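You operate a simulated robot arm through the tools that you are given. There is no shell and no other tool. Be economical: measure what you need, move in short steps, check, and stop when the job is done.

Carry out the task below with a simulated robot arm. There is one attempt and no reset: what you move stays moved.

JOB
Shut the bottom drawer. Fetch the white sensor and set it on the green disc. Put the black tape roll on the open table away on the low shelf of the blue rack. Take the brown box on the open table and put it away on the middle shelf of the blue rack. Put the gold plate from the open table on the white bench. Put the pink box on the open table away on the middle shelf of the blue rack. Open the right tools door, fetch the purple tape roll and set it on the high shelf of the tools cabinet, then shut the door. Take the purple case on the open table and put it away on the upper shelf of the long bench. Fetch the teal dish and set it on the lower shelf of the short bench. Put the green cap from the short steel bench on the white taped patch. Stack the white jar labelled "pins" from the long steel bench on top of the white jar that says "rouge". The order is free. Set down upright: white sensor, brown box, pink box.

Only the result counts: the job must be done as asked and must still hold three seconds after the hand-in. Knocking over, shifting, dropping, spilling or breaking anything else fails it. Lids that push on must go on centred and level and be pressed home; caps that screw on are set level and turned clockwise until they are tight.

ROBOT AND FRAMES
A 7-joint arm with a two-finger parallel gripper on a trunk, on a base that drives. Base frame: it is fixed to the floor where the robot stands at the start and does not move with it; the origin is under the middle of the robot, x ahead of it, y to its left, z up. Lengths are in m, angles in rad, forces in N, time in s.
With the tool pointing down near the work surface it reaches from about 0.16 to 0.68 m from the robot's upright axis, wherever it stands. Its first joint turns from -2.897 to 2.897 rad. Places, roughly: black tape roll (8x7x4 cm) [-1.6, 1, 0.9]; bottom drawer [0.5, 0, 0.2]; brown box [-1, 0.25, 1]; cap [-4, -1, 1]; green disc [-2.5, 1, 1]; high shelf of the tools cabinet [1.3, 1.6, 1.3]; low shelf of the blue rack [2.2, -2.2, 0.5]; lower shelf of the short bench [-4.1, -1, 0.2]; middle shelf of the blue rack [2.2, -2.2, 0.9]; pink box [-1.25, 0, 1]; purple case (9x5x3 cm) [-2.3, 0.2, 0.9]; purple tape roll (8x7x4 cm) [-1.1, -0.3, 0.9]; right tools door [1, 1.4, 1]; teal dish (9x9x3 cm) [-3.8, -0.7, 0.5]; upper shelf of the long bench [-1, -2.9, 0.5]; white bench [0.4, -3.5, 0.9]; white jar [-1.25, -2.75, 1]; white sensor [-2.5, 1, 1]; white taped patch [-1.8, 1, 0.9]. Payload 1.57 kg.
The tool frame sits at the grasp point between the pads (the TCP): z along the fingers, y along the line on which they close. The tips reach 0.03 m beyond it. Largest opening 0.08 m; finger width 0.017, thickness 0.012; the body of the gripper, 0.04 by 0.082 m, starts 0.08 m behind the TCP.
Orientation is that of the tool frame in the base frame, as [roll, pitch, yaw] about the fixed x, y, z axes, in that order (R = Rz(yaw) Ry(pitch) Rx(roll)). With the fingers straight down and closing along the base's y, the tool's x points along the base's -x, its y along +y and its z along -z.

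CONTROLS
- The arm moves only by the tool move_arm. Its argument "steps" is a list of rows, each an object of numbers (a shift or turn left out is 0, a gripper value left out holds the last): "dx", "dy", "dz": the shift along the base's x, y, z in m; "ax", "ay", "az": the turn, a rotation vector about the base's x, y, z in rad; "hand": the opening, from 0 (shut) to 1 (fully open). In form: [{"dx": .., "dy": .., "dz": .., "ax": .., "ay": .., "az": .., "hand": ..}, ...]. A call has 1 to 20 rows; each row shifts and turns the commanded pose from where the row before left it. A row lasts 0.2 s, in which the tool goes at most 0.05 m and 0.15 rad; a call with a longer step from one row to the next is refused whole, and so is a gripper value outside its range. Where a pose cannot be reached the arm comes as near as it can. A force on the tool above 40 N (or 10 N above the force at the start of the call, whichever is more), or a blocked arm, ends the call early, and 0.2 s more pass. Each finger travels about 0.072 m/s and halts on what it meets, pressing with about 24 N; the grip force reading is that of the motor and also rises with nothing between the fingers. The clock runs only during rows and for 0.2 s after the last one: add rows that do not move to give the fingers time. It gives the time, the measured TCP pose, the force on the tool (base axes), the opening and the grip force at its end, in the units of the frame above (readings bear some noise), with the torque about the TCP (base axes, N m) and any sound that the robot's microphone picked up, and new pictures: "pictures" is both (left out), scene, wrist or none.
- Cameras (640 x 400 px; columns grow to the right, rows downward): "scene" is now at [-0.0331, 0.1714, 1.3794]; the picture's right is [0.55, -0.83, 0.00], its down [-0.78, -0.51, -0.36] and it looks along [0.30, 0.20, -0.93] (base axes); focal length 214 px, centre (320, 200). "wrist" rides on the gripper at [0.072, -0.007, -0.122] in the tool frame; the picture's right is [0.09, 1.00, 0.00], its down [-0.84, 0.08, -0.54] and it looks along [-0.54, 0.05, 0.84] (tool axes); focal length 238 px, centre (320, 200). There is no depth. A picture from a camera that has moved, and an enlarged one, comes with that camera's place and axes in the base frame and with its lens.
- raise_lower(by): slides the trunk up (or, below 0, down) by that many m; the arm and the scene camera ride with it, the base frame stays. It gives what a move gives, with no picture.
- drive_base(legs): drives the robot by 1 to 6 legs, each [ahead, left, turn to the left] in m, m and rad, along the robot's own axes; the way and the turn of a leg run together, so that a leg with both is an arc; at most 1.5 m and 3.142 rad a leg. The arm and the cameras ride along, it lands a little off, and it stops where it bumps. It gives what a move gives, and a new picture of the scene camera.
- turn_head(pan, tilt): turns the head with the scene camera to pan (to the left, within 1.501 rad either way) and tilt (down, from -0.506 to 1.204), counted from straight ahead of the robot. It gives what a move gives, and a new picture of the scene camera.
- inspect(camera, box): a new picture of the part [left, top, right, bottom] of that camera's present view, enlarged. No time passes.
- hand_in(): hands the job in; it is judged then, once.

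Go step by step. Nothing tells you exact positions but the pictures and the camera data: compare them with the known pose of the tool, close in by small moves and look again before you grip or let go. The budget is 556 turns and 360 pictures, counting those below and the enlarged ones. Unless the task says otherwise, let go and move clear before handing in, and close with one line.

The tools are called after "Emit:" as a command line: name --argument value ..., lists and objects as JSON in quotes. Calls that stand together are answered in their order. move_arm: Moves the arm, as the interface text tells. Its arguments: {"type":"object","properties":{"steps":{"type":"array","items":{"type":"object","properties":{"dx":{"type":"number"},"dy":{"type":"number"},"dz":{"type":"number"},"ax":{"type":"number"},"ay":{"type":"number"},"az":{"type":"number"},"hand":{"type":"number"}}}},"pictures":{"type":"string","enum":["both","scene","wrist","none"]}},"required":["steps"]} The other tools are called the same way: raise_lower (by) slides the trunk up or down; drive_base (legs) drives the base; turn_head (pan, tilt) turns the head that bears the scene camera; inspect (camera, box) takes an enlarged picture of a part of a camera's view; hand_in () hands the job in.

At the start:

```text
time: 0.0
tcp_pos: [-0.2942, 0.1574, 1.2348]
ee_rot: [3.14, 0.0, -3.141]
wrist_force: [-0.6, 0.1, -0.5]
moment: [-0.04, 0.05, -0.01]
finger_gap: 0.0799
grasp_force: 0.1
trunk travel left (down, up): [-0.225, 0.255]
robot x, y, heading: [-0.0021, -0.0029, 0.001]
head pan, tilt: [0.585, 1.201]
```

scene: 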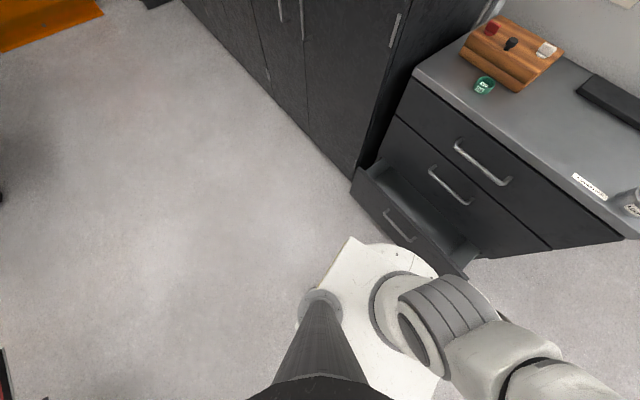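
wrist: 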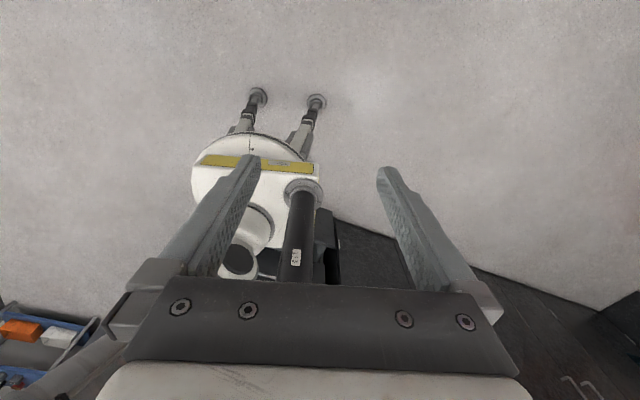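

I see the drawer unit ahead with the bottom drawer open. I look around first to map the room.

Emit:
turn_head --pan 0 --tilt 0.6

Emit:
turn_head --pan 1.3 --tilt 0.4

Emit:
turn_head --pan -1.3 --tilt 0.4

```text
time: 1.0
tcp_pos: [-0.2934, 0.1574, 1.2344]
ee_rot: [-3.141, 0.001, 3.141]
wrist_force: [-0.3, 0.3, -0.2]
moment: [0.02, 0.0, 0.0]
finger_gap: 0.0802
grasp_force: 0.0
trunk travel left (down, up): [-0.225, 0.255]
robot x, y, heading: [0.002, -0.0016, -0.002]
head pan, tilt: [0.0, 0.6]
camera scene: at [0.0087, 0.1407, 1.4239], right [0.0, -1.0, 0.0], down [-0.57, 0.0, -0.82], along [0.82, 0.0, -0.57], focal length 214 px, centre (320, 200)
```

scene: 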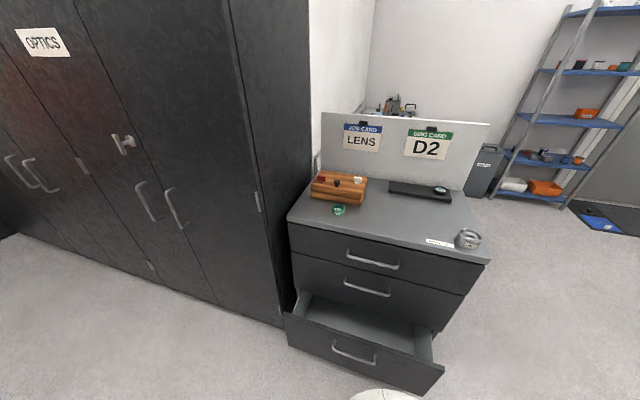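

```text
time: 2.5
tcp_pos: [-0.2943, 0.1569, 1.2349]
ee_rot: [-3.14, -0.001, -3.141]
wrist_force: [0.2, -0.4, 0.7]
moment: [0.0, -0.02, -0.02]
finger_gap: 0.0798
grasp_force: 0.0
trunk travel left (down, up): [-0.225, 0.255]
robot x, y, heading: [-0.0037, -0.0015, -0.001]
head pan, tilt: [1.3, 0.4]
camera scene: at [-0.0549, 0.2298, 1.4422], right [0.96, -0.27, 0.0], down [-0.1, -0.38, -0.92], along [0.25, 0.89, -0.39], focal length 214 px, centre (320, 200)
```

scene: 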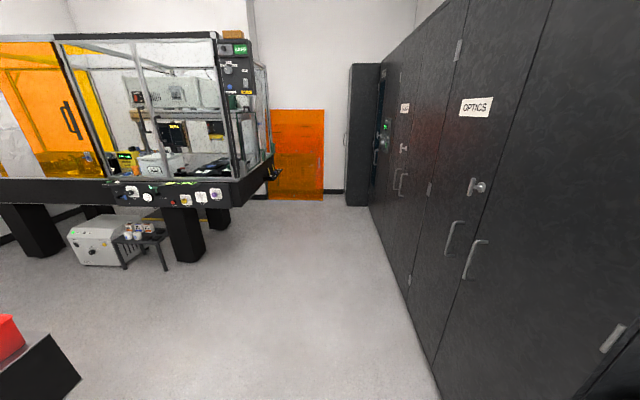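

```text
time: 4.8
tcp_pos: [-0.2927, 0.1571, 1.2355]
ee_rot: [-3.141, -0.001, -3.142]
wrist_force: [0.3, -0.6, 0.7]
moment: [-0.01, 0.02, 0.02]
finger_gap: 0.0799
grasp_force: 0.0
trunk travel left (down, up): [-0.225, 0.255]
robot x, y, heading: [-0.0014, -0.0004, 0.001]
head pan, tilt: [-1.3, 0.4]
camera scene: at [-0.0549, 0.0513, 1.4422], right [-0.96, -0.27, 0.0], down [-0.1, 0.37, -0.92], along [0.25, -0.89, -0.39], focal length 214 px, centre (320, 200)
```

scene: 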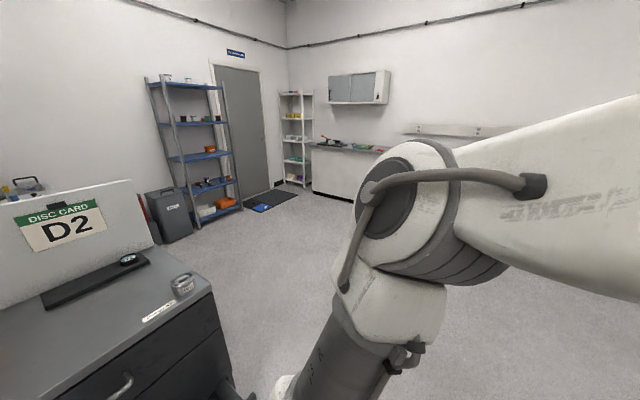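

The drawer unit is turned and the arm is folded behind. I swing the arm round the right side to the front, away from the head mast.

Emit:
move_arm --steps '[{"dx": -0.016, "dy": -0.039, "az": 0.12}, {"dx": -0.016, "dy": -0.039, "az": 0.12}, {"dx": -0.016, "dy": -0.039, "az": 0.12}, {"dx": -0.016, "dy": -0.039, "az": 0.12}, {"dx": 0.0034, "dy": -0.041, "az": 0.11}, {"dx": 0.0034, "dy": -0.041, "az": 0.11}, {"dx": 0.0034, "dy": -0.041, "az": 0.11}, {"dx": 0.0034, "dy": -0.041, "az": 0.11}, {"dx": 0.0034, "dy": -0.041, "az": 0.11}, {"dx": 0.026, "dy": -0.031, "az": 0.1}, {"dx": 0.026, "dy": -0.031, "az": 0.1}, {"dx": 0.026, "dy": -0.031, "az": 0.1}, {"dx": 0.026, "dy": -0.031, "az": 0.1}, {"dx": 0.026, "dy": -0.031, "az": 0.1}, {"dx": 0.0424, "dy": -0.0114, "az": 0.106}, {"dx": 0.0424, "dy": -0.0114, "az": 0.106}, {"dx": 0.0424, "dy": -0.0114, "az": 0.106}, {"dx": 0.0424, "dy": -0.0114, "az": 0.106}, {"dx": 0.0424, "dy": -0.0114, "az": 0.106}]' --pictures "scene"

```text
time: 8.8
tcp_pos: [-0.0007, -0.4157, 1.2354]
ee_rot: [3.141, -0.001, -1.081]
wrist_force: [-0.8, -0.1, 0.1]
moment: [-0.02, -0.03, 0.0]
finger_gap: 0.0801
grasp_force: 0.0
trunk travel left (down, up): [-0.225, 0.255]
robot x, y, heading: [-0.0001, -0.0016, 0.003]
head pan, tilt: [-1.3, 0.4]
camera scene: at [-0.0551, 0.0513, 1.4422], right [-0.96, -0.27, 0.0], down [-0.1, 0.38, -0.92], along [0.25, -0.89, -0.39], focal length 214 px, centre (320, 200)
```

scene: 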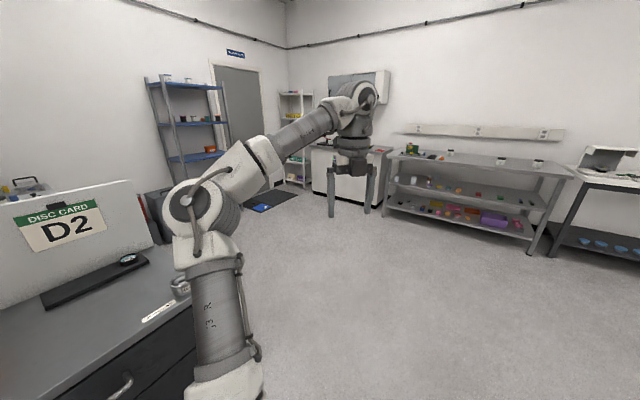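

Arm swung fine. I back off a little and look at the drawer squarely.

Emit:
turn_head --pan -1.5 --tilt 0.3

Emit:
drive_base --legs '[[-0.2, 0, 0]]'

Emit:
turn_head --pan -0.1 --tilt 0.9

```text
time: 9.5
tcp_pos: [-0.0003, -0.416, 1.2344]
ee_rot: [-3.141, 0.0, -1.081]
wrist_force: [1.6, 0.1, -0.6]
moment: [-0.01, 0.0, 0.0]
finger_gap: 0.08
grasp_force: 0.1
trunk travel left (down, up): [-0.225, 0.255]
robot x, y, heading: [-0.0001, 0.0032, -0.003]
head pan, tilt: [-1.499, 0.3]
camera scene: at [-0.073, 0.0475, 1.4514], right [-1.0, -0.07, 0.0], down [-0.02, 0.3, -0.96], along [0.07, -0.95, -0.3], focal length 214 px, centre (320, 200)
```

scene: 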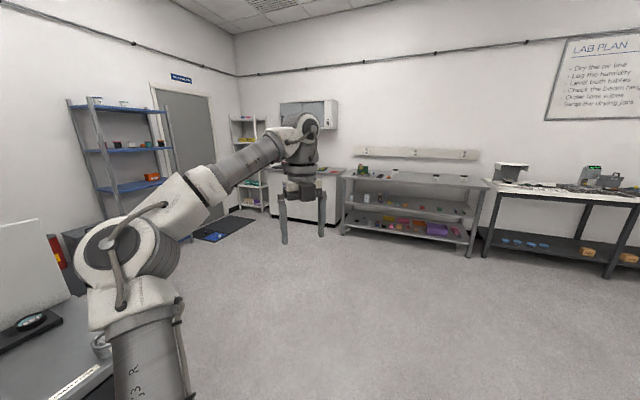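

```text
time: 11.5
tcp_pos: [-0.2007, -0.4158, 1.2344]
ee_rot: [-3.14, -0.001, -1.08]
wrist_force: [0.0, 0.5, -0.5]
moment: [0.03, 0.0, -0.01]
finger_gap: 0.0801
grasp_force: 0.1
trunk travel left (down, up): [-0.225, 0.255]
robot x, y, heading: [-0.1991, -0.0006, -0.005]
head pan, tilt: [-1.499, 0.3]
camera scene: at [-0.2731, 0.0474, 1.4515], right [-1.0, -0.07, 0.0], down [-0.02, 0.29, -0.96], along [0.07, -0.95, -0.3], focal length 214 px, centre (320, 200)
```

scene: 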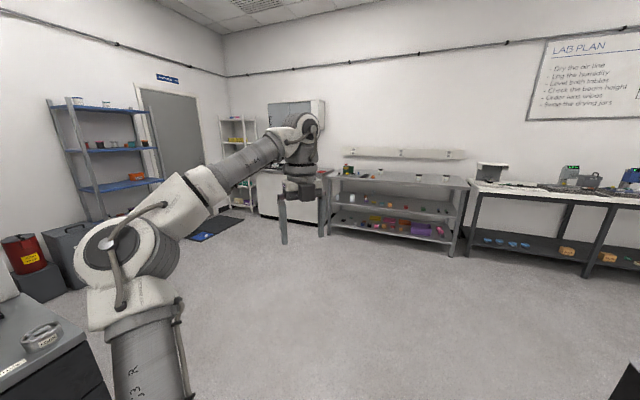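

```text
time: 13.0
tcp_pos: [-0.1994, -0.4159, 1.2357]
ee_rot: [3.142, -0.001, -1.081]
wrist_force: [-1.4, -0.5, -0.5]
moment: [-0.04, 0.01, -0.02]
finger_gap: 0.0799
grasp_force: 0.0
trunk travel left (down, up): [-0.225, 0.255]
robot x, y, heading: [-0.2001, -0.0026, 0.003]
head pan, tilt: [-0.099, 0.901]
camera scene: at [-0.2047, 0.133, 1.3992], right [-0.1, -0.99, 0.0], down [-0.78, 0.08, -0.62], along [0.62, -0.06, -0.78], focal length 214 px, centre (320, 200)
```

scene: 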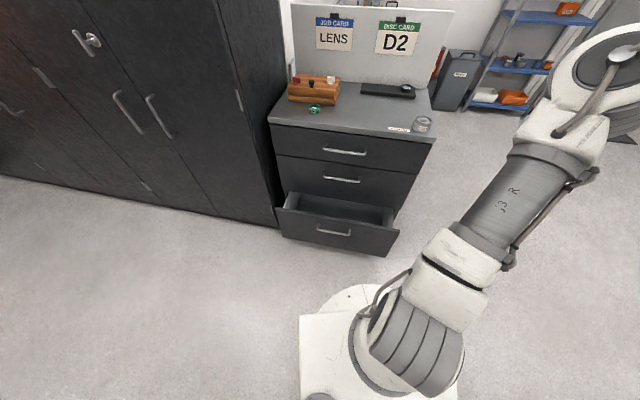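

Drawer front centre is near (0.46, -0.01), z about 0.1–0.4, pushing direction about (0.95, -0.32). I bring the arm forward with shut fingers, tilted, and lower the trunk.

Emit:
move_arm --steps '[{"dx": 0.0345, "dy": 0.0287, "az": 0.0673, "hand": 0}, {"dx": 0.0345, "dy": 0.0287, "az": 0.0673}, {"dx": 0.0345, "dy": 0.0287, "az": 0.0673}, {"dx": 0.0345, "dy": 0.0287, "az": 0.0673}, {"dx": 0.0345, "dy": 0.0287, "az": 0.0673}, {"dx": 0.0345, "dy": 0.0287, "az": 0.0673}, {"dx": 0.0345, "dy": 0.0287, "az": 0.0673}, {"dx": 0.0345, "dy": 0.0287, "az": 0.0673}, {"dx": 0.0345, "dy": 0.0287, "az": 0.0673}, {"dx": 0.0345, "dy": 0.0287, "az": 0.0673}, {"dx": 0.0345, "dy": 0.0287, "az": 0.0673}]' --pictures "none"

Emit:
raise_lower --by -0.22

Emit:
move_arm --steps '[{"dz": -0.04, "dy": 0.01, "ax": -0.0424, "ay": -0.124}, {"dz": -0.04, "dy": 0.01, "ax": -0.0424, "ay": -0.124}, {"dz": -0.04, "dy": 0.01, "ax": -0.0424, "ay": -0.124}, {"dz": -0.04, "dy": 0.01, "ax": -0.0424, "ay": -0.124}, {"dz": -0.04, "dy": 0.01, "ax": -0.0424, "ay": -0.124}, {"dz": -0.04, "dy": 0.01, "ax": -0.0424, "ay": -0.124}, {"dz": -0.04}, {"dz": -0.04}, {"dz": -0.04}, {"dz": -0.04}]' --pictures "both"

```text
time: 15.4
tcp_pos: [-0.033, -0.3811, 1.1658]
ee_rot: [3.141, -0.001, -0.339]
wrist_force: [-0.4, 0.1, -0.2]
moment: [-0.03, 0.03, 0.01]
finger_gap: 0.0004
grasp_force: 21.0
out of reach, approached as far as the arm can: row 3, 4, 5, 6, 7, 8, 9, 10, 11
trunk travel left (down, up): [-0.225, 0.255]
robot x, y, heading: [-0.203, -0.0006, -0.001]
head pan, tilt: [-0.099, 0.901]
```

```text
time: 17.7
tcp_pos: [-0.0322, -0.3804, 0.9454]
ee_rot: [3.14, 0.001, -0.341]
wrist_force: [0.2, -0.4, -0.8]
moment: [0.0, 0.0, 0.01]
finger_gap: 0.0003
grasp_force: 21.4
trunk travel left (down, up): [-0.005, 0.475]
robot x, y, heading: [-0.2023, 0.0003, -0.007]
head pan, tilt: [-0.099, 0.901]
```

```text
time: 19.9
tcp_pos: [-0.0375, -0.3276, 0.5443]
ee_rot: [-3.132, -0.784, -0.346]
wrist_force: [-0.8, 0.8, -0.2]
moment: [0.0, -0.04, 0.01]
finger_gap: 0.0001
grasp_force: 22.1
out of reach, approached as far as the arm can: row 1, 2
trunk travel left (down, up): [-0.005, 0.475]
robot x, y, heading: [-0.1996, -0.0024, 0.002]
head pan, tilt: [-0.099, 0.901]
camera scene: at [-0.2047, 0.1332, 1.1792], right [-0.1, -1.0, 0.0], down [-0.78, 0.08, -0.62], along [0.62, -0.06, -0.78], focal length 214 px, centre (320, 200)
camera wrist: at [-0.0694, -0.3094, 0.6807], right [-0.27, -0.96, 0.06], down [-0.95, 0.25, -0.21], along [0.19, -0.11, -0.98], focal length 238 px, centre (320, 200)
```

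scene: 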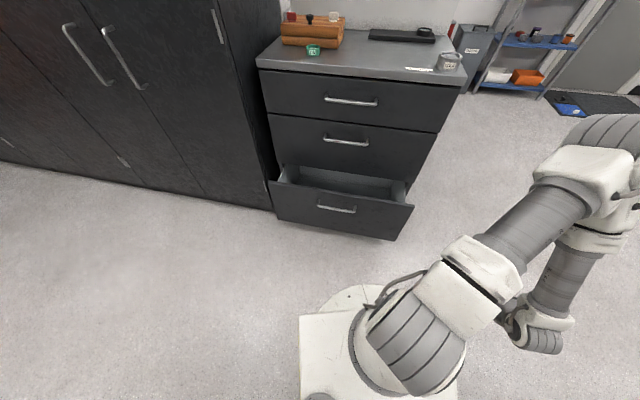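
wrist: 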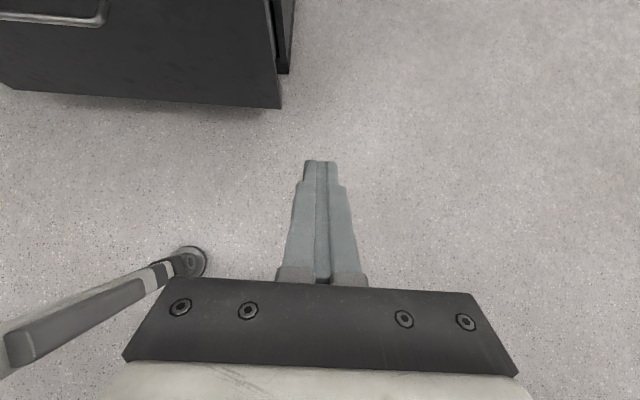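

Now I bring the tool in front of the drawer's centre and down.

Emit:
move_arm --steps '[{"dx": 0.024, "dy": 0.029}, {"dx": 0.024, "dy": 0.029}, {"dx": 0.024, "dy": 0.029}, {"dx": 0.024, "dy": 0.029}, {"dx": 0.024, "dy": 0.029}, {"dx": 0.024, "dy": 0.029}, {"dx": 0.024, "dy": 0.029}, {"dx": 0.024, "dy": 0.029}, {"dx": 0.024, "dy": 0.029}, {"dx": 0.024, "dy": 0.029}, {"dz": -0.04}, {"dz": -0.04}, {"dz": -0.04}, {"dz": -0.04}]' --pictures "both"

```text
time: 22.9
tcp_pos: [0.1039, -0.2722, 0.4227]
ee_rot: [-3.13, -0.785, -0.344]
wrist_force: [-0.3, -0.9, -0.6]
moment: [0.0, 0.01, 0.0]
finger_gap: 0.0
grasp_force: 21.2
out of reach, approached as far as the arm can: row 2, 3, 4, 5, 6, 7, 8, 9, 10, 11, 12, 13, 14
trunk travel left (down, up): [-0.005, 0.475]
robot x, y, heading: [-0.2041, -0.0031, -0.0]
head pan, tilt: [-0.099, 0.901]
camera scene: at [-0.2047, 0.1331, 1.1792], right [-0.1, -1.0, 0.0], down [-0.78, 0.08, -0.62], along [0.62, -0.06, -0.78], focal length 214 px, centre (320, 200)
camera wrist: at [0.0729, -0.2545, 0.5594], right [-0.27, -0.96, 0.06], down [-0.95, 0.25, -0.21], along [0.19, -0.11, -0.98], focal length 238 px, centre (320, 200)
```

scene: 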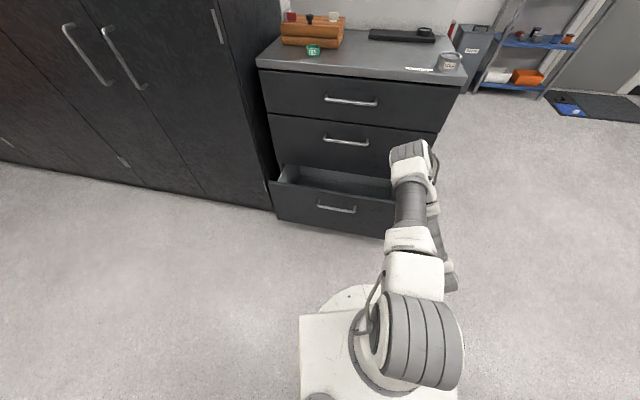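
wrist: 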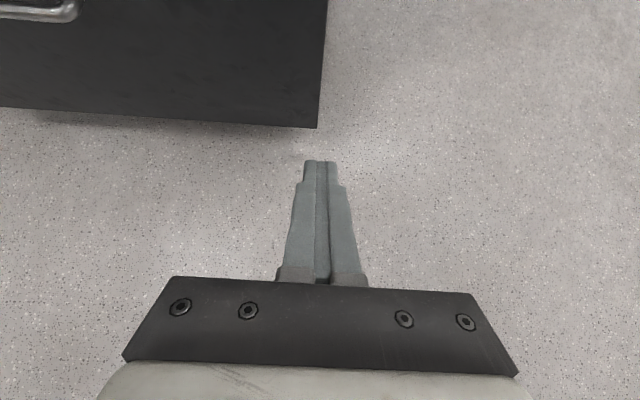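

The arm's shoulder sits to the robot's right and I was too close. I shift the robot left and turn it square to the drawer.

Emit:
drive_base --legs '[[0, 0.317, 0], [0, 0, -0.33], [0.13, 0.045, 0]]'

```text
time: 28.3
tcp_pos: [0.1376, -0.0366, 0.4234]
ee_rot: [-3.131, -0.784, -0.675]
wrist_force: [-0.4, -0.2, -0.5]
moment: [-0.04, 0.05, 0.01]
finger_gap: 0.0
grasp_force: 21.2
trunk travel left (down, up): [-0.005, 0.475]
robot x, y, heading: [-0.0635, 0.3197, -0.331]
head pan, tilt: [-0.099, 0.901]
camera scene: at [-0.0232, 0.446, 1.1792], right [-0.42, -0.91, 0.0], down [-0.71, 0.33, -0.62], along [0.56, -0.26, -0.78], focal length 214 px, centre (320, 200)
```

scene: 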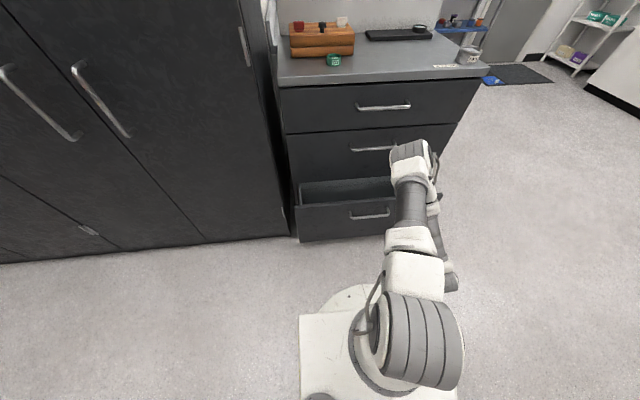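

Square now. I extend, straighten the yaw, lower, and check.

Emit:
move_arm --steps '[{"dx": 0.035, "dy": -0.012, "az": 0.115}, {"dx": 0.035, "dy": -0.012, "az": 0.115}, {"dx": 0.035, "dy": -0.012, "az": 0.115}, {"dx": 0.02, "dy": 0.0, "dz": -0.04}, {"dz": -0.04}, {"dz": -0.035}]' --pictures "both"

```text
time: 29.7
tcp_pos: [0.2532, -0.0888, 0.3916]
ee_rot: [-3.131, -0.784, -0.328]
wrist_force: [-0.2, 0.1, 0.0]
moment: [-0.02, -0.01, 0.01]
finger_gap: 0.0003
grasp_force: 21.5
out of reach, approached as far as the arm can: row 4, 5, 6
trunk travel left (down, up): [-0.005, 0.475]
robot x, y, heading: [-0.0593, 0.3203, -0.332]
head pan, tilt: [-0.099, 0.901]
camera scene: at [-0.0232, 0.446, 1.1792], right [-0.42, -0.91, 0.0], down [-0.71, 0.33, -0.62], along [0.56, -0.26, -0.78], focal length 214 px, centre (320, 200)
camera wrist: at [0.222, -0.0709, 0.5281], right [-0.25, -0.97, 0.06], down [-0.95, 0.24, -0.21], along [0.19, -0.11, -0.98], focal length 238 px, centre (320, 200)
```

scene: 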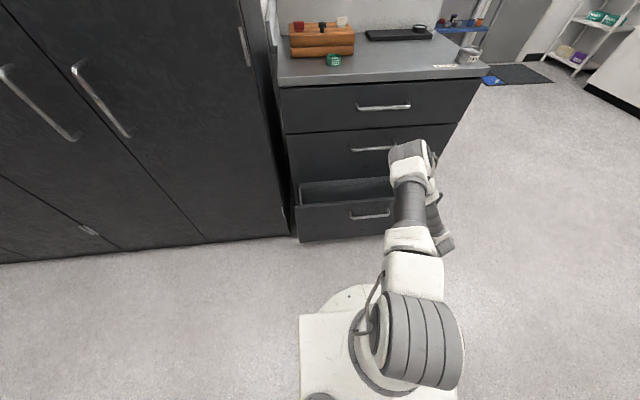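
wrist: 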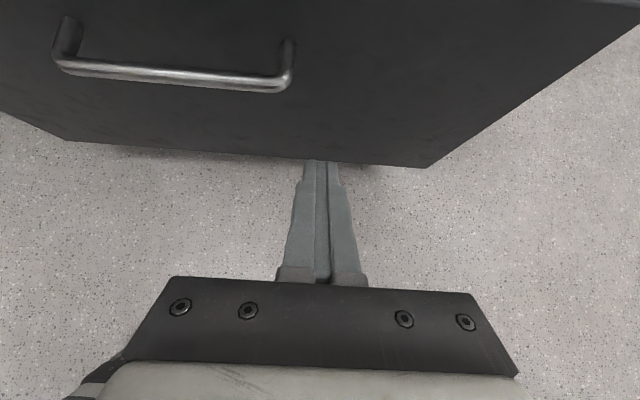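

Emit:
move_arm --steps '[{"dx": 0.04, "dy": 0.02, "dz": -0.01}, {"dx": 0.03, "dy": 0.02, "dz": -0.03}, {"dz": -0.04}, {"dz": -0.03}]' --pictures "wrist"

```text
time: 30.7
tcp_pos: [0.2697, -0.1015, 0.3911]
ee_rot: [-3.132, -0.782, -0.33]
wrist_force: [0.3, 1.1, -0.1]
moment: [0.0, 0.02, 0.01]
finger_gap: 0.0002
grasp_force: 20.9
out of reach, approached as far as the arm can: row 1, 2, 3, 4
trunk travel left (down, up): [-0.005, 0.475]
robot x, y, heading: [-0.0585, 0.3186, -0.332]
head pan, tilt: [-0.099, 0.901]
camera wrist: at [0.238, -0.0848, 0.5273], right [-0.25, -0.97, 0.06], down [-0.95, 0.24, -0.21], along [0.19, -0.11, -0.98], focal length 238 px, centre (320, 200)
```

wrist: 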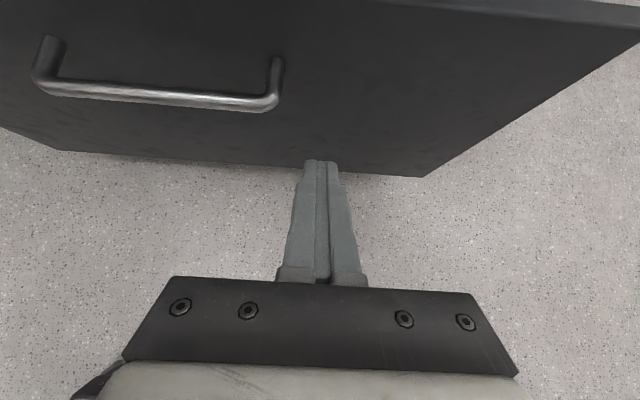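

Emit:
move_arm --steps '[{"dz": 0.04}, {"dx": 0.015, "dy": 0.045}, {"dx": 0.015, "dy": 0.045}]' --pictures "none"

Emit:
move_arm --steps '[{"dx": 0.047, "dy": -0.016}, {"dx": 0.047, "dy": -0.016}]' --pictures "none"

```text
time: 31.5
tcp_pos: [0.2432, -0.0683, 0.4414]
ee_rot: [-3.129, -0.784, -0.331]
wrist_force: [0.2, -0.7, -0.1]
moment: [0.0, -0.01, -0.02]
finger_gap: 0.0001
grasp_force: 21.3
out of reach, approached as far as the arm can: row 2, 3
trunk travel left (down, up): [-0.005, 0.475]
robot x, y, heading: [-0.0622, 0.3178, -0.331]
head pan, tilt: [-0.099, 0.901]
```

```text
time: 32.1
tcp_pos: [0.3115, -0.1309, 0.4443]
ee_rot: [-3.128, -0.786, -0.33]
wrist_force: [-0.4, -0.5, 0.0]
moment: [0.02, 0.03, 0.0]
finger_gap: 0.0
grasp_force: 21.4
out of reach, approached as far as the arm can: row 1, 2
trunk travel left (down, up): [-0.005, 0.475]
robot x, y, heading: [-0.0623, 0.3187, -0.326]
head pan, tilt: [-0.099, 0.901]
```

It looks like the arm can't reach straight ahead in this configuration: the first joint is at its end. The robot's right side is its working side, so I swing the arm there, turn the robot, and present its right side to the drawer.

Emit:
move_arm --steps '[{"dx": -0.042, "dy": -0.026, "az": -0.105}, {"dx": -0.042, "dy": -0.026, "az": -0.105}, {"dx": -0.042, "dy": -0.026, "az": -0.105}, {"dx": -0.042, "dy": -0.026, "az": -0.105}, {"dx": -0.042, "dy": -0.026, "az": -0.105}, {"dx": -0.049, "dy": 0.006, "az": -0.105}, {"dx": -0.049, "dy": 0.006, "az": -0.105}, {"dx": -0.049, "dy": 0.006, "az": -0.105}, {"dx": -0.049, "dy": 0.006, "az": -0.105}, {"dx": -0.049, "dy": 0.006, "az": -0.105}, {"dx": -0.049, "dy": 0.006, "az": -0.105}]' --pictures "none"

Emit:
turn_head --pan 1.5 --tilt 0.6

```text
time: 34.5
tcp_pos: [-0.1941, -0.223, 0.4456]
ee_rot: [-3.132, -0.785, -1.487]
wrist_force: [-0.3, -1.0, 0.0]
moment: [0.01, 0.04, -0.02]
finger_gap: 0.0001
grasp_force: 21.2
trunk travel left (down, up): [-0.005, 0.475]
robot x, y, heading: [-0.0602, 0.3205, -0.33]
head pan, tilt: [-0.099, 0.901]
```

```text
time: 36.2
tcp_pos: [-0.1933, -0.2241, 0.4448]
ee_rot: [-3.132, -0.781, -1.484]
wrist_force: [-0.1, -0.5, -0.4]
moment: [0.03, -0.01, -0.01]
finger_gap: 0.0001
grasp_force: 21.3
trunk travel left (down, up): [-0.005, 0.475]
robot x, y, heading: [-0.0624, 0.3198, -0.33]
head pan, tilt: [1.499, 0.6]
camera scene: at [-0.0572, 0.5588, 1.204], right [0.92, -0.39, 0.0], down [-0.22, -0.52, -0.82], along [0.32, 0.76, -0.57], focal length 214 px, centre (320, 200)
```

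scene: 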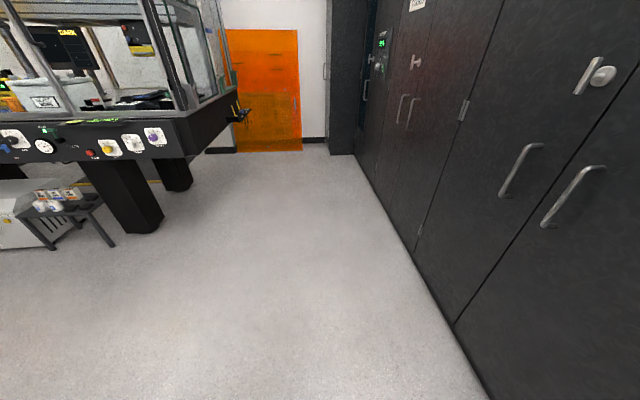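

Emit:
drive_base --legs '[[-0.134, -0.194, 0], [0, 0, 1.57]]'

Emit:
turn_head --pan -1.45 --tilt 0.8

```text
time: 43.4
tcp_pos: [0.2887, 0.0469, 0.4442]
ee_rot: [-3.131, -0.785, 0.084]
wrist_force: [-0.4, 0.4, 0.7]
moment: [0.0, 0.02, -0.02]
finger_gap: 0.0001
grasp_force: 20.9
trunk travel left (down, up): [-0.005, 0.475]
robot x, y, heading: [-0.2496, 0.1744, 1.241]
head pan, tilt: [1.499, 0.6]
camera scene: at [-0.4918, 0.1844, 1.204], right [0.39, 0.92, 0.0], down [0.52, -0.22, -0.83], along [-0.76, 0.32, -0.56], focal length 214 px, centre (320, 200)
```

scene: 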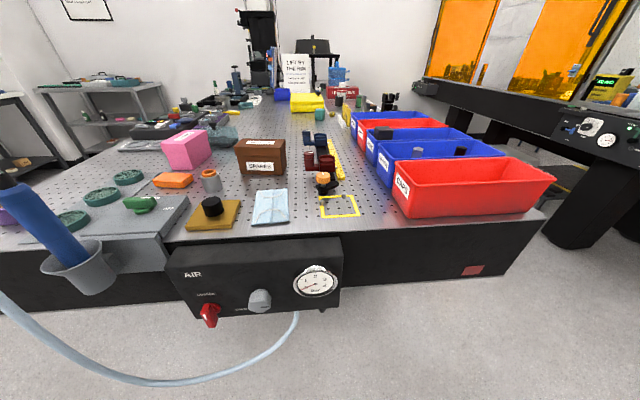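

```text
time: 46.0
tcp_pos: [0.2888, 0.0479, 0.4451]
ee_rot: [-3.131, -0.784, 0.083]
wrist_force: [-0.3, 0.0, 0.1]
moment: [0.0, -0.05, 0.0]
finger_gap: 0.0
grasp_force: 20.9
trunk travel left (down, up): [-0.005, 0.475]
robot x, y, heading: [-0.2521, 0.1771, 1.235]
head pan, tilt: [-1.45, 0.799]
camera scene: at [-0.3317, 0.1328, 1.1871], right [-0.21, -0.98, 0.0], down [-0.7, 0.15, -0.7], along [0.68, -0.15, -0.72], focal length 214 px, centre (320, 200)
```

scene: 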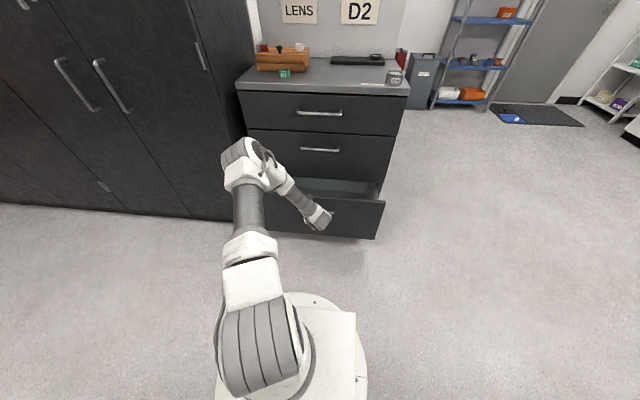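

The drawer is now in the arm's workspace. Lower, align, look.

Emit:
move_arm --steps '[{"az": -0.137, "dz": -0.03}, {"az": -0.137, "dz": -0.03}, {"az": -0.137, "dz": -0.03}, {"dz": -0.035}]' --pictures "wrist"

```text
time: 47.0
tcp_pos: [0.3061, -0.0058, 0.394]
ee_rot: [-3.123, -0.775, -0.328]
wrist_force: [0.1, 0.1, 0.1]
moment: [-0.01, 0.02, -0.03]
finger_gap: 0.0
grasp_force: 21.3
out of reach, approached as far as the arm can: row 2, 3, 4
trunk travel left (down, up): [-0.005, 0.475]
robot x, y, heading: [-0.2524, 0.1814, 1.242]
head pan, tilt: [-1.45, 0.799]
camera wrist: at [0.2753, 0.0085, 0.5312], right [-0.25, -0.97, 0.05], down [-0.95, 0.23, -0.2], along [0.18, -0.1, -0.98], focal length 238 px, centre (320, 200)
```

wrist: 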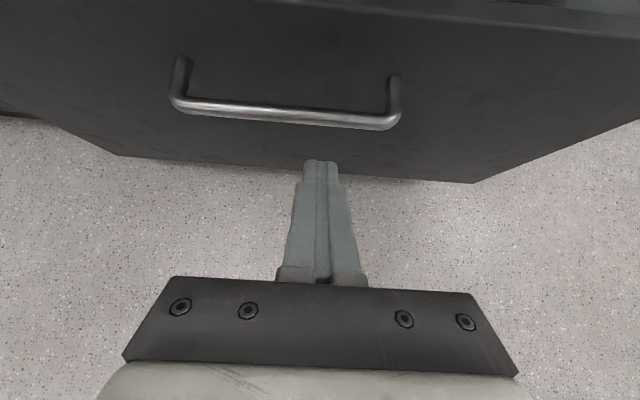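

Emit:
move_arm --steps '[{"dx": 0.03, "dy": -0.01, "dz": -0.02}, {"dx": 0.02, "dy": -0.006, "dz": -0.03}, {"dz": -0.03}, {"dz": -0.03}]' --pictures "none"

```text
time: 48.0
tcp_pos: [0.3344, -0.0186, 0.3958]
ee_rot: [-3.132, -0.783, -0.329]
wrist_force: [-1.5, 0.8, 0.2]
moment: [-0.03, 0.01, 0.02]
finger_gap: 0.0
grasp_force: 21.2
out of reach, approached as far as the arm can: row 1, 2, 3, 4
trunk travel left (down, up): [-0.005, 0.475]
robot x, y, heading: [-0.2517, 0.1776, 1.241]
head pan, tilt: [-1.45, 0.799]
```

Emit:
move_arm --steps '[{"ax": 0.043, "ay": 0.125, "dx": -0.01}, {"ax": 0.043, "ay": 0.125, "dx": -0.01, "dz": -0.02}, {"ax": 0.043, "ay": 0.125, "dz": -0.04}, {"dz": -0.04}]' --pictures "none"

```text
time: 49.0
tcp_pos: [0.2967, -0.0121, 0.3558]
ee_rot: [-3.131, -0.387, -0.329]
wrist_force: [-0.7, 0.2, 0.7]
moment: [0.0, 0.03, 0.0]
finger_gap: 0.0
grasp_force: 21.4
out of reach, approached as far as the arm can: row 3, 4
trunk travel left (down, up): [-0.005, 0.475]
robot x, y, heading: [-0.2541, 0.1824, 1.241]
head pan, tilt: [-1.45, 0.799]
```

Lower tilt works at z 0.356. I shift to the right of the middle drawer's handle so the camera clears it, then push by driving sideways.

Emit:
move_arm --steps '[{"dx": -0.008, "dy": -0.04}, {"dx": -0.008, "dy": -0.04}, {"dx": -0.008, "dy": -0.04}, {"dx": -0.008, "dy": -0.04}]' --pictures "both"

```text
time: 50.0
tcp_pos: [0.2577, -0.1662, 0.3747]
ee_rot: [-3.129, -0.388, -0.328]
wrist_force: [0.4, -0.1, 0.6]
moment: [-0.04, 0.01, -0.03]
finger_gap: 0.0002
grasp_force: 21.5
out of reach, approached as far as the arm can: row 2, 3, 4
trunk travel left (down, up): [-0.005, 0.475]
robot x, y, heading: [-0.2518, 0.178, 1.243]
head pan, tilt: [-1.45, 0.799]
camera scene: at [-0.3316, 0.1329, 1.1871], right [-0.21, -0.98, 0.0], down [-0.7, 0.15, -0.7], along [0.68, -0.15, -0.72], focal length 214 px, centre (320, 200)
camera wrist: at [0.2792, -0.169, 0.5137], right [-0.24, -0.97, 0.02], down [-0.95, 0.24, 0.18], along [-0.18, 0.02, -0.98], focal length 238 px, centre (320, 200)
```

scene: 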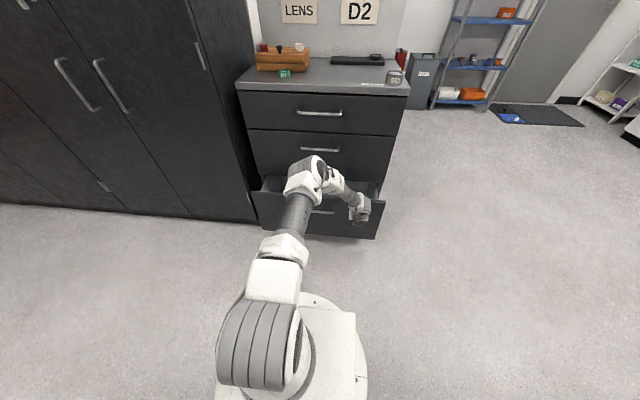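
wrist: 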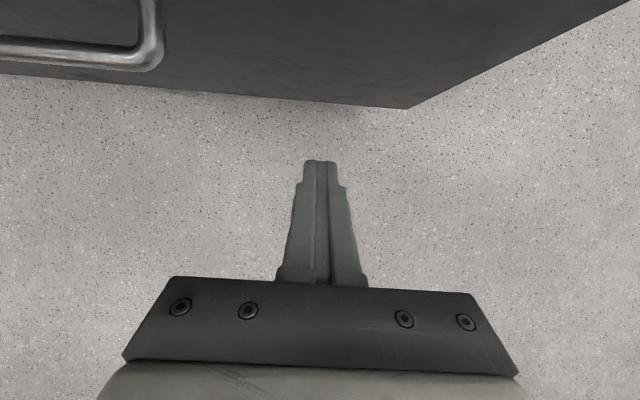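

Emit:
drive_base --legs '[[0, -0.16, 0]]'

Emit:
move_arm --steps '[{"dx": 0}]' --pictures "wrist"

```text
time: 51.8
tcp_pos: [0.4082, -0.2201, 0.3747]
ee_rot: [-3.129, -0.388, -0.329]
wrist_force: [-0.1, 0.0, 0.9]
moment: [0.0, -0.02, 0.01]
finger_gap: 0.0
grasp_force: 21.3
trunk travel left (down, up): [-0.005, 0.475]
robot x, y, heading: [-0.1034, 0.1272, 1.236]
head pan, tilt: [-1.45, 0.799]
camera scene: at [-0.1813, 0.081, 1.1871], right [-0.21, -0.98, 0.0], down [-0.7, 0.15, -0.7], along [0.68, -0.15, -0.72], focal length 214 px, centre (320, 200)
```

scene: 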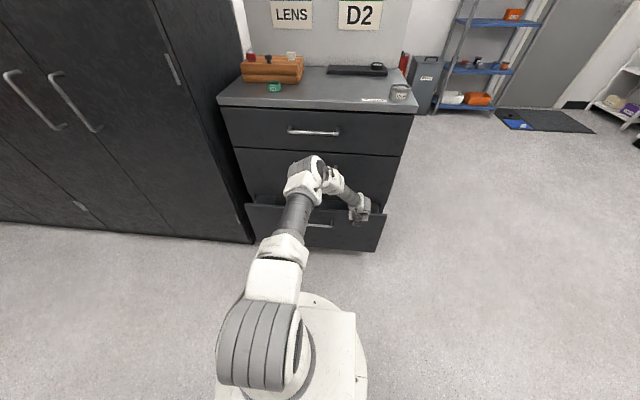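

```text
time: 52.2
tcp_pos: [0.4087, -0.22, 0.3741]
ee_rot: [-3.129, -0.386, -0.33]
wrist_force: [1.0, 0.1, -0.5]
moment: [-0.03, 0.0, 0.01]
finger_gap: 0.0002
grasp_force: 21.3
trunk travel left (down, up): [-0.005, 0.475]
robot x, y, heading: [-0.1014, 0.126, 1.238]
head pan, tilt: [-1.45, 0.799]
camera wrist: at [0.4292, -0.2215, 0.5137], right [-0.24, -0.97, 0.02], down [-0.95, 0.24, 0.18], along [-0.18, 0.02, -0.98], focal length 238 px, centre (320, 200)
```

wrist: 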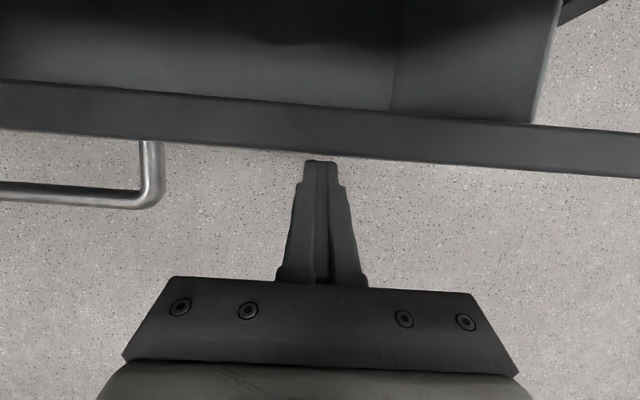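

Emit:
drive_base --legs '[[0, -0.07, 0]]'

Emit:
move_arm --steps '[{"dx": 0}]' --pictures "wrist"

```text
time: 53.4
tcp_pos: [0.4571, -0.2383, 0.3722]
ee_rot: [-3.13, -0.38, -0.328]
wrist_force: [-2.4, 0.6, 0.8]
moment: [-0.18, -0.38, 0.02]
finger_gap: 0.0
grasp_force: 21.4
trunk travel left (down, up): [-0.005, 0.475]
robot x, y, heading: [-0.0451, 0.1062, 1.24]
head pan, tilt: [-1.45, 0.799]
stopped in leg 1: the force on the tool passed its limit at 95 N (the readings are from after the stop); the commanded pose is now the measured one
camera scene: at [-0.1272, 0.0623, 1.1869], right [-0.21, -0.98, 0.0], down [-0.7, 0.15, -0.7], along [0.68, -0.15, -0.72], focal length 214 px, centre (320, 200)
```

scene: 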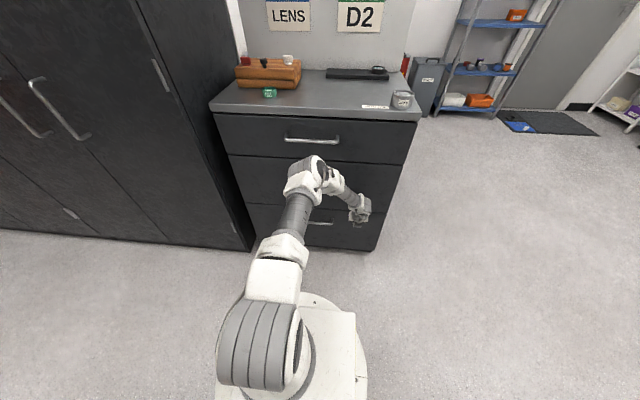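

```text
time: 53.8
tcp_pos: [0.4561, -0.2375, 0.3726]
ee_rot: [-3.13, -0.379, -0.326]
wrist_force: [-2.2, 1.2, -1.2]
moment: [-0.12, -0.46, -0.03]
finger_gap: 0.0001
grasp_force: 21.4
trunk travel left (down, up): [-0.005, 0.475]
robot x, y, heading: [-0.0497, 0.1072, 1.239]
head pan, tilt: [-1.45, 0.799]
camera wrist: at [0.4795, -0.2397, 0.5114], right [-0.23, -0.97, 0.02], down [-0.95, 0.23, 0.19], along [-0.19, 0.02, -0.98], focal length 238 px, centre (320, 200)
```

wrist: 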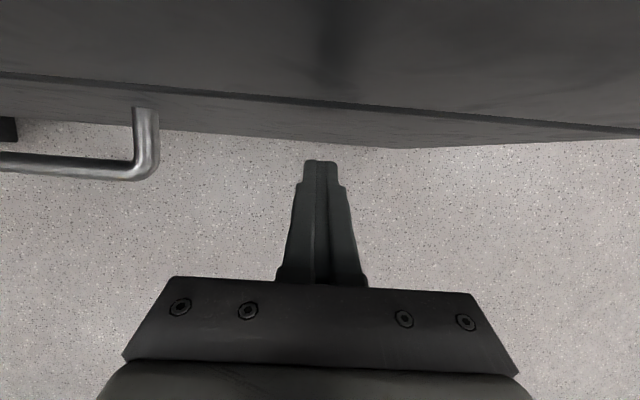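

Emit:
drive_base --legs '[[0, 0.25, 0]]'

Emit:
inspect --camera "scene" --box '[200, 60, 440, 260]'

```text
time: 56.2
tcp_pos: [0.22, -0.1552, 0.3717]
ee_rot: [-3.129, -0.378, -0.326]
wrist_force: [0.6, 0.4, -0.1]
moment: [0.02, -0.04, 0.0]
finger_gap: 0.0001
grasp_force: 21.3
trunk travel left (down, up): [-0.005, 0.475]
robot x, y, heading: [-0.2866, 0.189, 1.238]
head pan, tilt: [-1.45, 0.799]
camera scene: at [-0.365, 0.1443, 1.1871], right [-0.21, -0.98, 0.0], down [-0.7, 0.15, -0.7], along [0.68, -0.15, -0.72], focal length 214 px, centre (320, 200)
```

scene: 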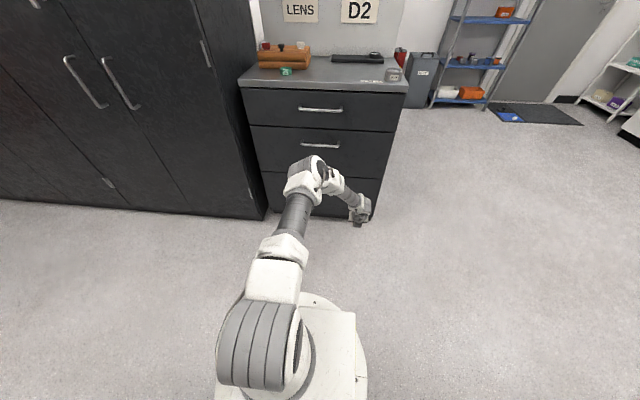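

```text
2.00 times, centred on (320, 160) of scene
camera zoom: at [-0.365, 0.1443, 1.1871], right [-0.21, -0.98, 0.0], down [-0.7, 0.15, -0.7], along [0.68, -0.15, -0.72], focal length 429 px, centre (320, 280)
```

zoom: 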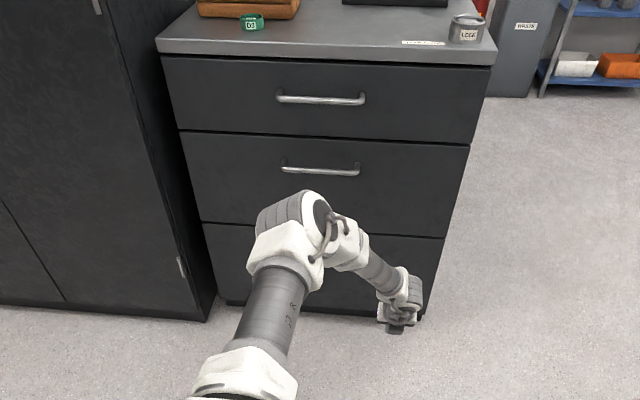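

Bottom drawer is shut. Now I raise trunk and arm to a safe carrying pose before turning to the open table.

Emit:
raise_lower --by 0.22

Emit:
move_arm --steps '[{"dz": 0.05, "ax": 0.041, "ay": 0.119, "hand": 1}, {"dz": 0.05, "ax": 0.041, "ay": 0.119}, {"dz": 0.05, "ax": 0.041, "ay": 0.119}, {"dz": 0.05}, {"dz": 0.05}, {"dz": 0.05}, {"dz": 0.05, "dx": -0.02, "dy": 0.02}, {"dz": 0.05, "dx": -0.02, "dy": 0.02}, {"dz": 0.05, "dx": -0.02, "dy": 0.02}, {"dz": 0.05, "dx": -0.01, "dy": 0.02}, {"dz": 0.05}, {"dz": 0.04}]' --pictures "scene"

```text
time: 58.6
tcp_pos: [0.2197, -0.1551, 0.5917]
ee_rot: [-3.129, -0.379, -0.326]
wrist_force: [0.1, 0.3, 0.9]
moment: [-0.02, -0.01, -0.01]
finger_gap: 0.0001
grasp_force: 21.2
trunk travel left (down, up): [-0.225, 0.255]
robot x, y, heading: [-0.2875, 0.1924, 1.245]
head pan, tilt: [-1.45, 0.799]
```

```text
refused: row 7 steps farther than a row can; nothing moved
```

Emit:
move_arm --steps '[{"dz": 0.05, "ax": 0.041, "ay": 0.119, "hand": 1}, {"dz": 0.05, "ax": 0.041, "ay": 0.119}, {"dz": 0.05, "ax": 0.041, "ay": 0.119}, {"dz": 0.05}, {"dz": 0.05}, {"dz": 0.05}, {"dz": 0.04, "dx": -0.02, "dy": 0.02}, {"dz": 0.04, "dx": -0.02, "dy": 0.02}, {"dz": 0.04, "dx": -0.02, "dy": 0.02}, {"dz": 0.04, "dx": -0.01, "dy": 0.02}, {"dz": 0.05}, {"dz": 0.05}, {"dz": 0.04}]' --pictures "none"

Emit:
drive_base --legs '[[0, 0, -1.57], [0, 0, -1.57]]'

Emit:
turn_head --pan -1.4 --tilt 0.6

```text
time: 61.4
tcp_pos: [0.1496, -0.0749, 1.194]
ee_rot: [-3.129, -0.002, -0.326]
wrist_force: [0.2, -0.2, -0.5]
moment: [0.02, 0.03, 0.0]
finger_gap: 0.0799
grasp_force: 0.1
trunk travel left (down, up): [-0.225, 0.255]
robot x, y, heading: [-0.2822, 0.1885, 1.238]
head pan, tilt: [-1.45, 0.799]
```

```text
time: 72.0
tcp_pos: [-0.7257, 0.4507, 1.1936]
ee_rot: [-3.129, -0.002, 2.83]
wrist_force: [-0.8, -0.7, 0.8]
moment: [0.05, 0.02, 0.01]
finger_gap: 0.0801
grasp_force: 0.0
trunk travel left (down, up): [-0.225, 0.255]
robot x, y, heading: [-0.2843, 0.1886, -1.891]
head pan, tilt: [-1.45, 0.799]
camera scene: at [-0.2065, 0.2393, 1.4071], right [0.2, 0.98, 0.0], down [0.7, -0.14, -0.7], along [-0.68, 0.14, -0.72], focal length 214 px, centre (320, 200)
```

scene: 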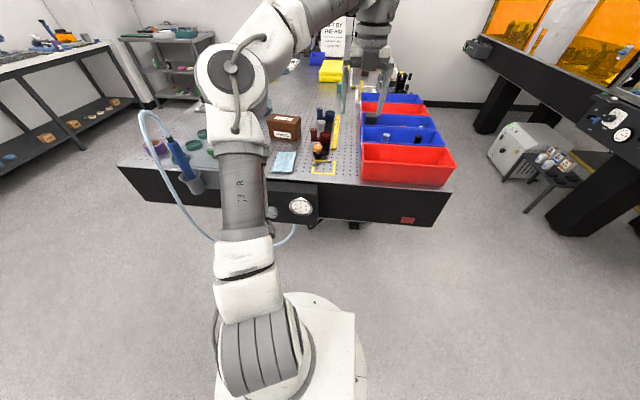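

```text
time: 72.7
tcp_pos: [-0.7247, 0.4499, 1.1925]
ee_rot: [-3.128, -0.003, 2.83]
wrist_force: [0.0, -0.1, -0.8]
moment: [0.01, -0.01, 0.02]
finger_gap: 0.0801
grasp_force: 0.1
trunk travel left (down, up): [-0.225, 0.255]
robot x, y, heading: [-0.2849, 0.1929, -1.89]
head pan, tilt: [-1.4, 0.6]
camera scene: at [-0.2148, 0.2364, 1.4239], right [0.15, 0.99, 0.0], down [0.56, -0.08, -0.82], along [-0.82, 0.12, -0.57], focal length 214 px, centre (320, 200)
```

scene: 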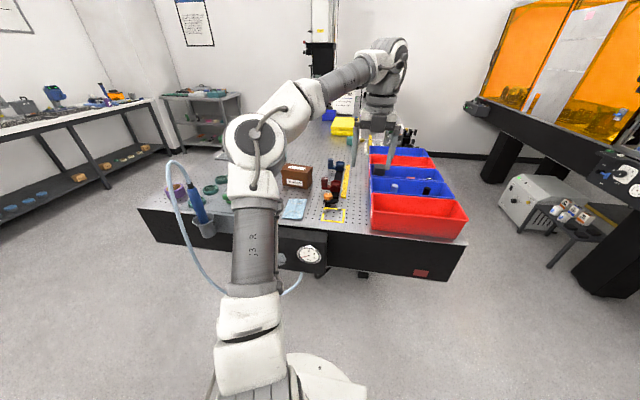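

I see the table with the brown box, pink box and others. I move the hand above them for a wrist view.

Emit:
move_arm --steps '[{"dx": -0.03, "dy": -0.03}, {"dx": -0.03, "dy": -0.03}, {"dx": -0.03, "dy": -0.03}, {"dx": -0.03, "dy": -0.03}, {"dx": -0.03, "dy": -0.03}, {"dx": -0.03, "dy": -0.03}, {"dx": -0.03, "dy": -0.02}, {"dx": -0.04, "dy": -0.01}]' --pictures "both"

```text
time: 74.5
tcp_pos: [-0.8936, 0.2524, 1.1546]
ee_rot: [-3.129, -0.004, 2.827]
wrist_force: [0.5, 0.3, -0.1]
moment: [-0.04, -0.02, 0.0]
finger_gap: 0.0799
grasp_force: 0.1
out of reach, approached as far as the arm can: row 5, 6, 7, 8
trunk travel left (down, up): [-0.225, 0.255]
robot x, y, heading: [-0.2859, 0.1929, -1.892]
head pan, tilt: [-1.4, 0.6]
camera scene: at [-0.2146, 0.2364, 1.424], right [0.15, 0.99, 0.0], down [0.56, -0.08, -0.83], along [-0.82, 0.12, -0.56], focal length 214 px, centre (320, 200)
camera wrist: at [-0.9627, 0.2701, 1.2765], right [0.22, 0.98, -0.01], down [0.82, -0.18, 0.54], along [0.52, -0.13, -0.84], focal length 238 px, centre (320, 200)
```

scene: 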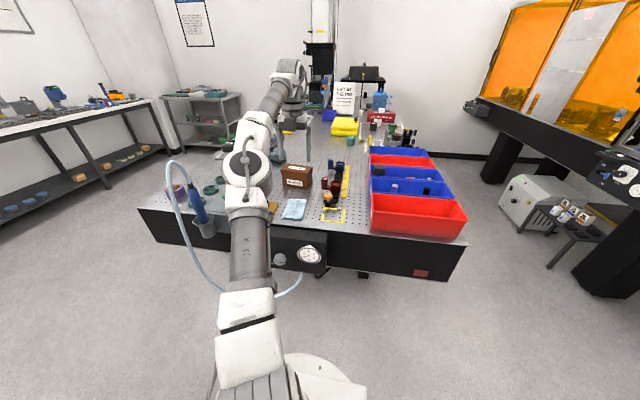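
wrist: 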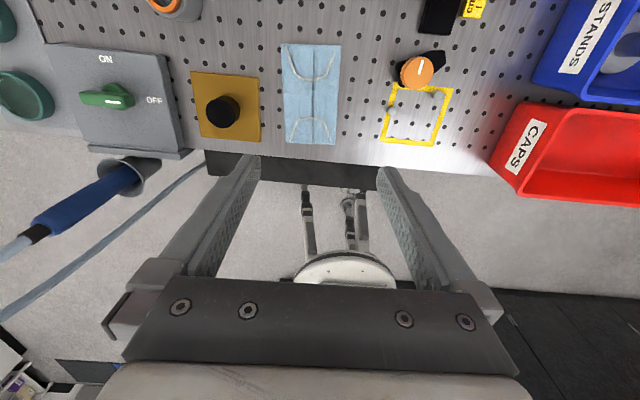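

The gold plate with a black knob lies near (-0.925, 0.11). I go above it, lower, to judge heights.

Emit:
move_arm --steps '[{"dz": -0.04}, {"dx": -0.005, "dy": -0.035, "dz": -0.03}, {"dx": -0.01, "dy": -0.035, "dz": -0.03}, {"dx": -0.01, "dy": -0.035, "dz": -0.01}, {"dx": -0.006, "dy": -0.035}]' --pictures "wrist"

```text
time: 75.7
tcp_pos: [-0.9167, 0.1545, 1.0472]
ee_rot: [-3.127, -0.002, 2.828]
wrist_force: [0.6, 0.1, -0.3]
moment: [0.01, -0.02, -0.03]
finger_gap: 0.0799
grasp_force: 0.2
out of reach, approached as far as the arm can: row 4, 5
trunk travel left (down, up): [-0.225, 0.255]
robot x, y, heading: [-0.2863, 0.1899, -1.892]
head pan, tilt: [-1.4, 0.6]
camera wrist: at [-0.9861, 0.172, 1.1685], right [0.22, 0.98, -0.01], down [0.82, -0.18, 0.54], along [0.52, -0.13, -0.84], focal length 238 px, centre (320, 200)
```

wrist: 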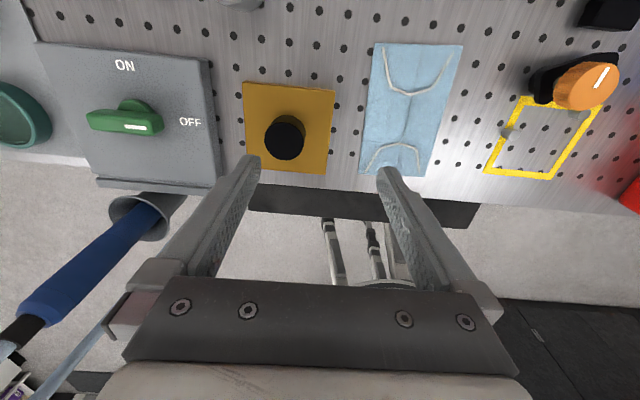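

Emit:
move_arm --steps '[{"dz": 0.05, "dx": 0.04}, {"dz": 0.04, "dx": 0.04, "dy": -0.02}]' --pictures "none"

Emit:
drive_base --legs '[[0.2, -0.03, 0]]'

```text
refused: row 1 steps farther than a row can; nothing moved
```

```text
time: 77.7
tcp_pos: [-1.0073, -0.0236, 1.0479]
ee_rot: [-3.127, -0.001, 2.828]
wrist_force: [-0.1, 0.0, -0.2]
moment: [0.02, -0.03, -0.02]
finger_gap: 0.0799
grasp_force: 0.1
trunk travel left (down, up): [-0.225, 0.255]
robot x, y, heading: [-0.3769, 0.0122, -1.892]
head pan, tilt: [-1.4, 0.6]
camera scene: at [-0.3059, 0.0561, 1.424], right [0.15, 0.99, 0.0], down [0.56, -0.08, -0.83], along [-0.82, 0.12, -0.56], focal length 214 px, centre (320, 200)
```

scene: 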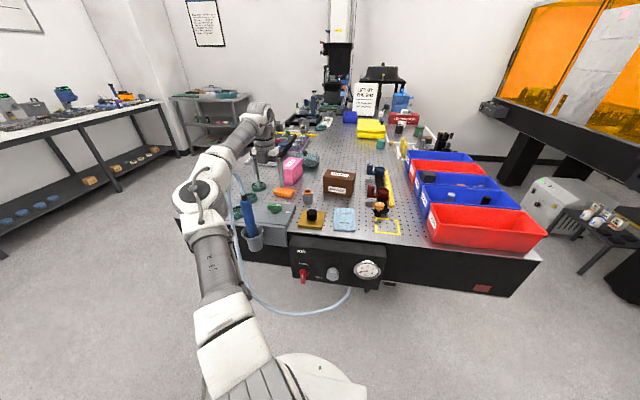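

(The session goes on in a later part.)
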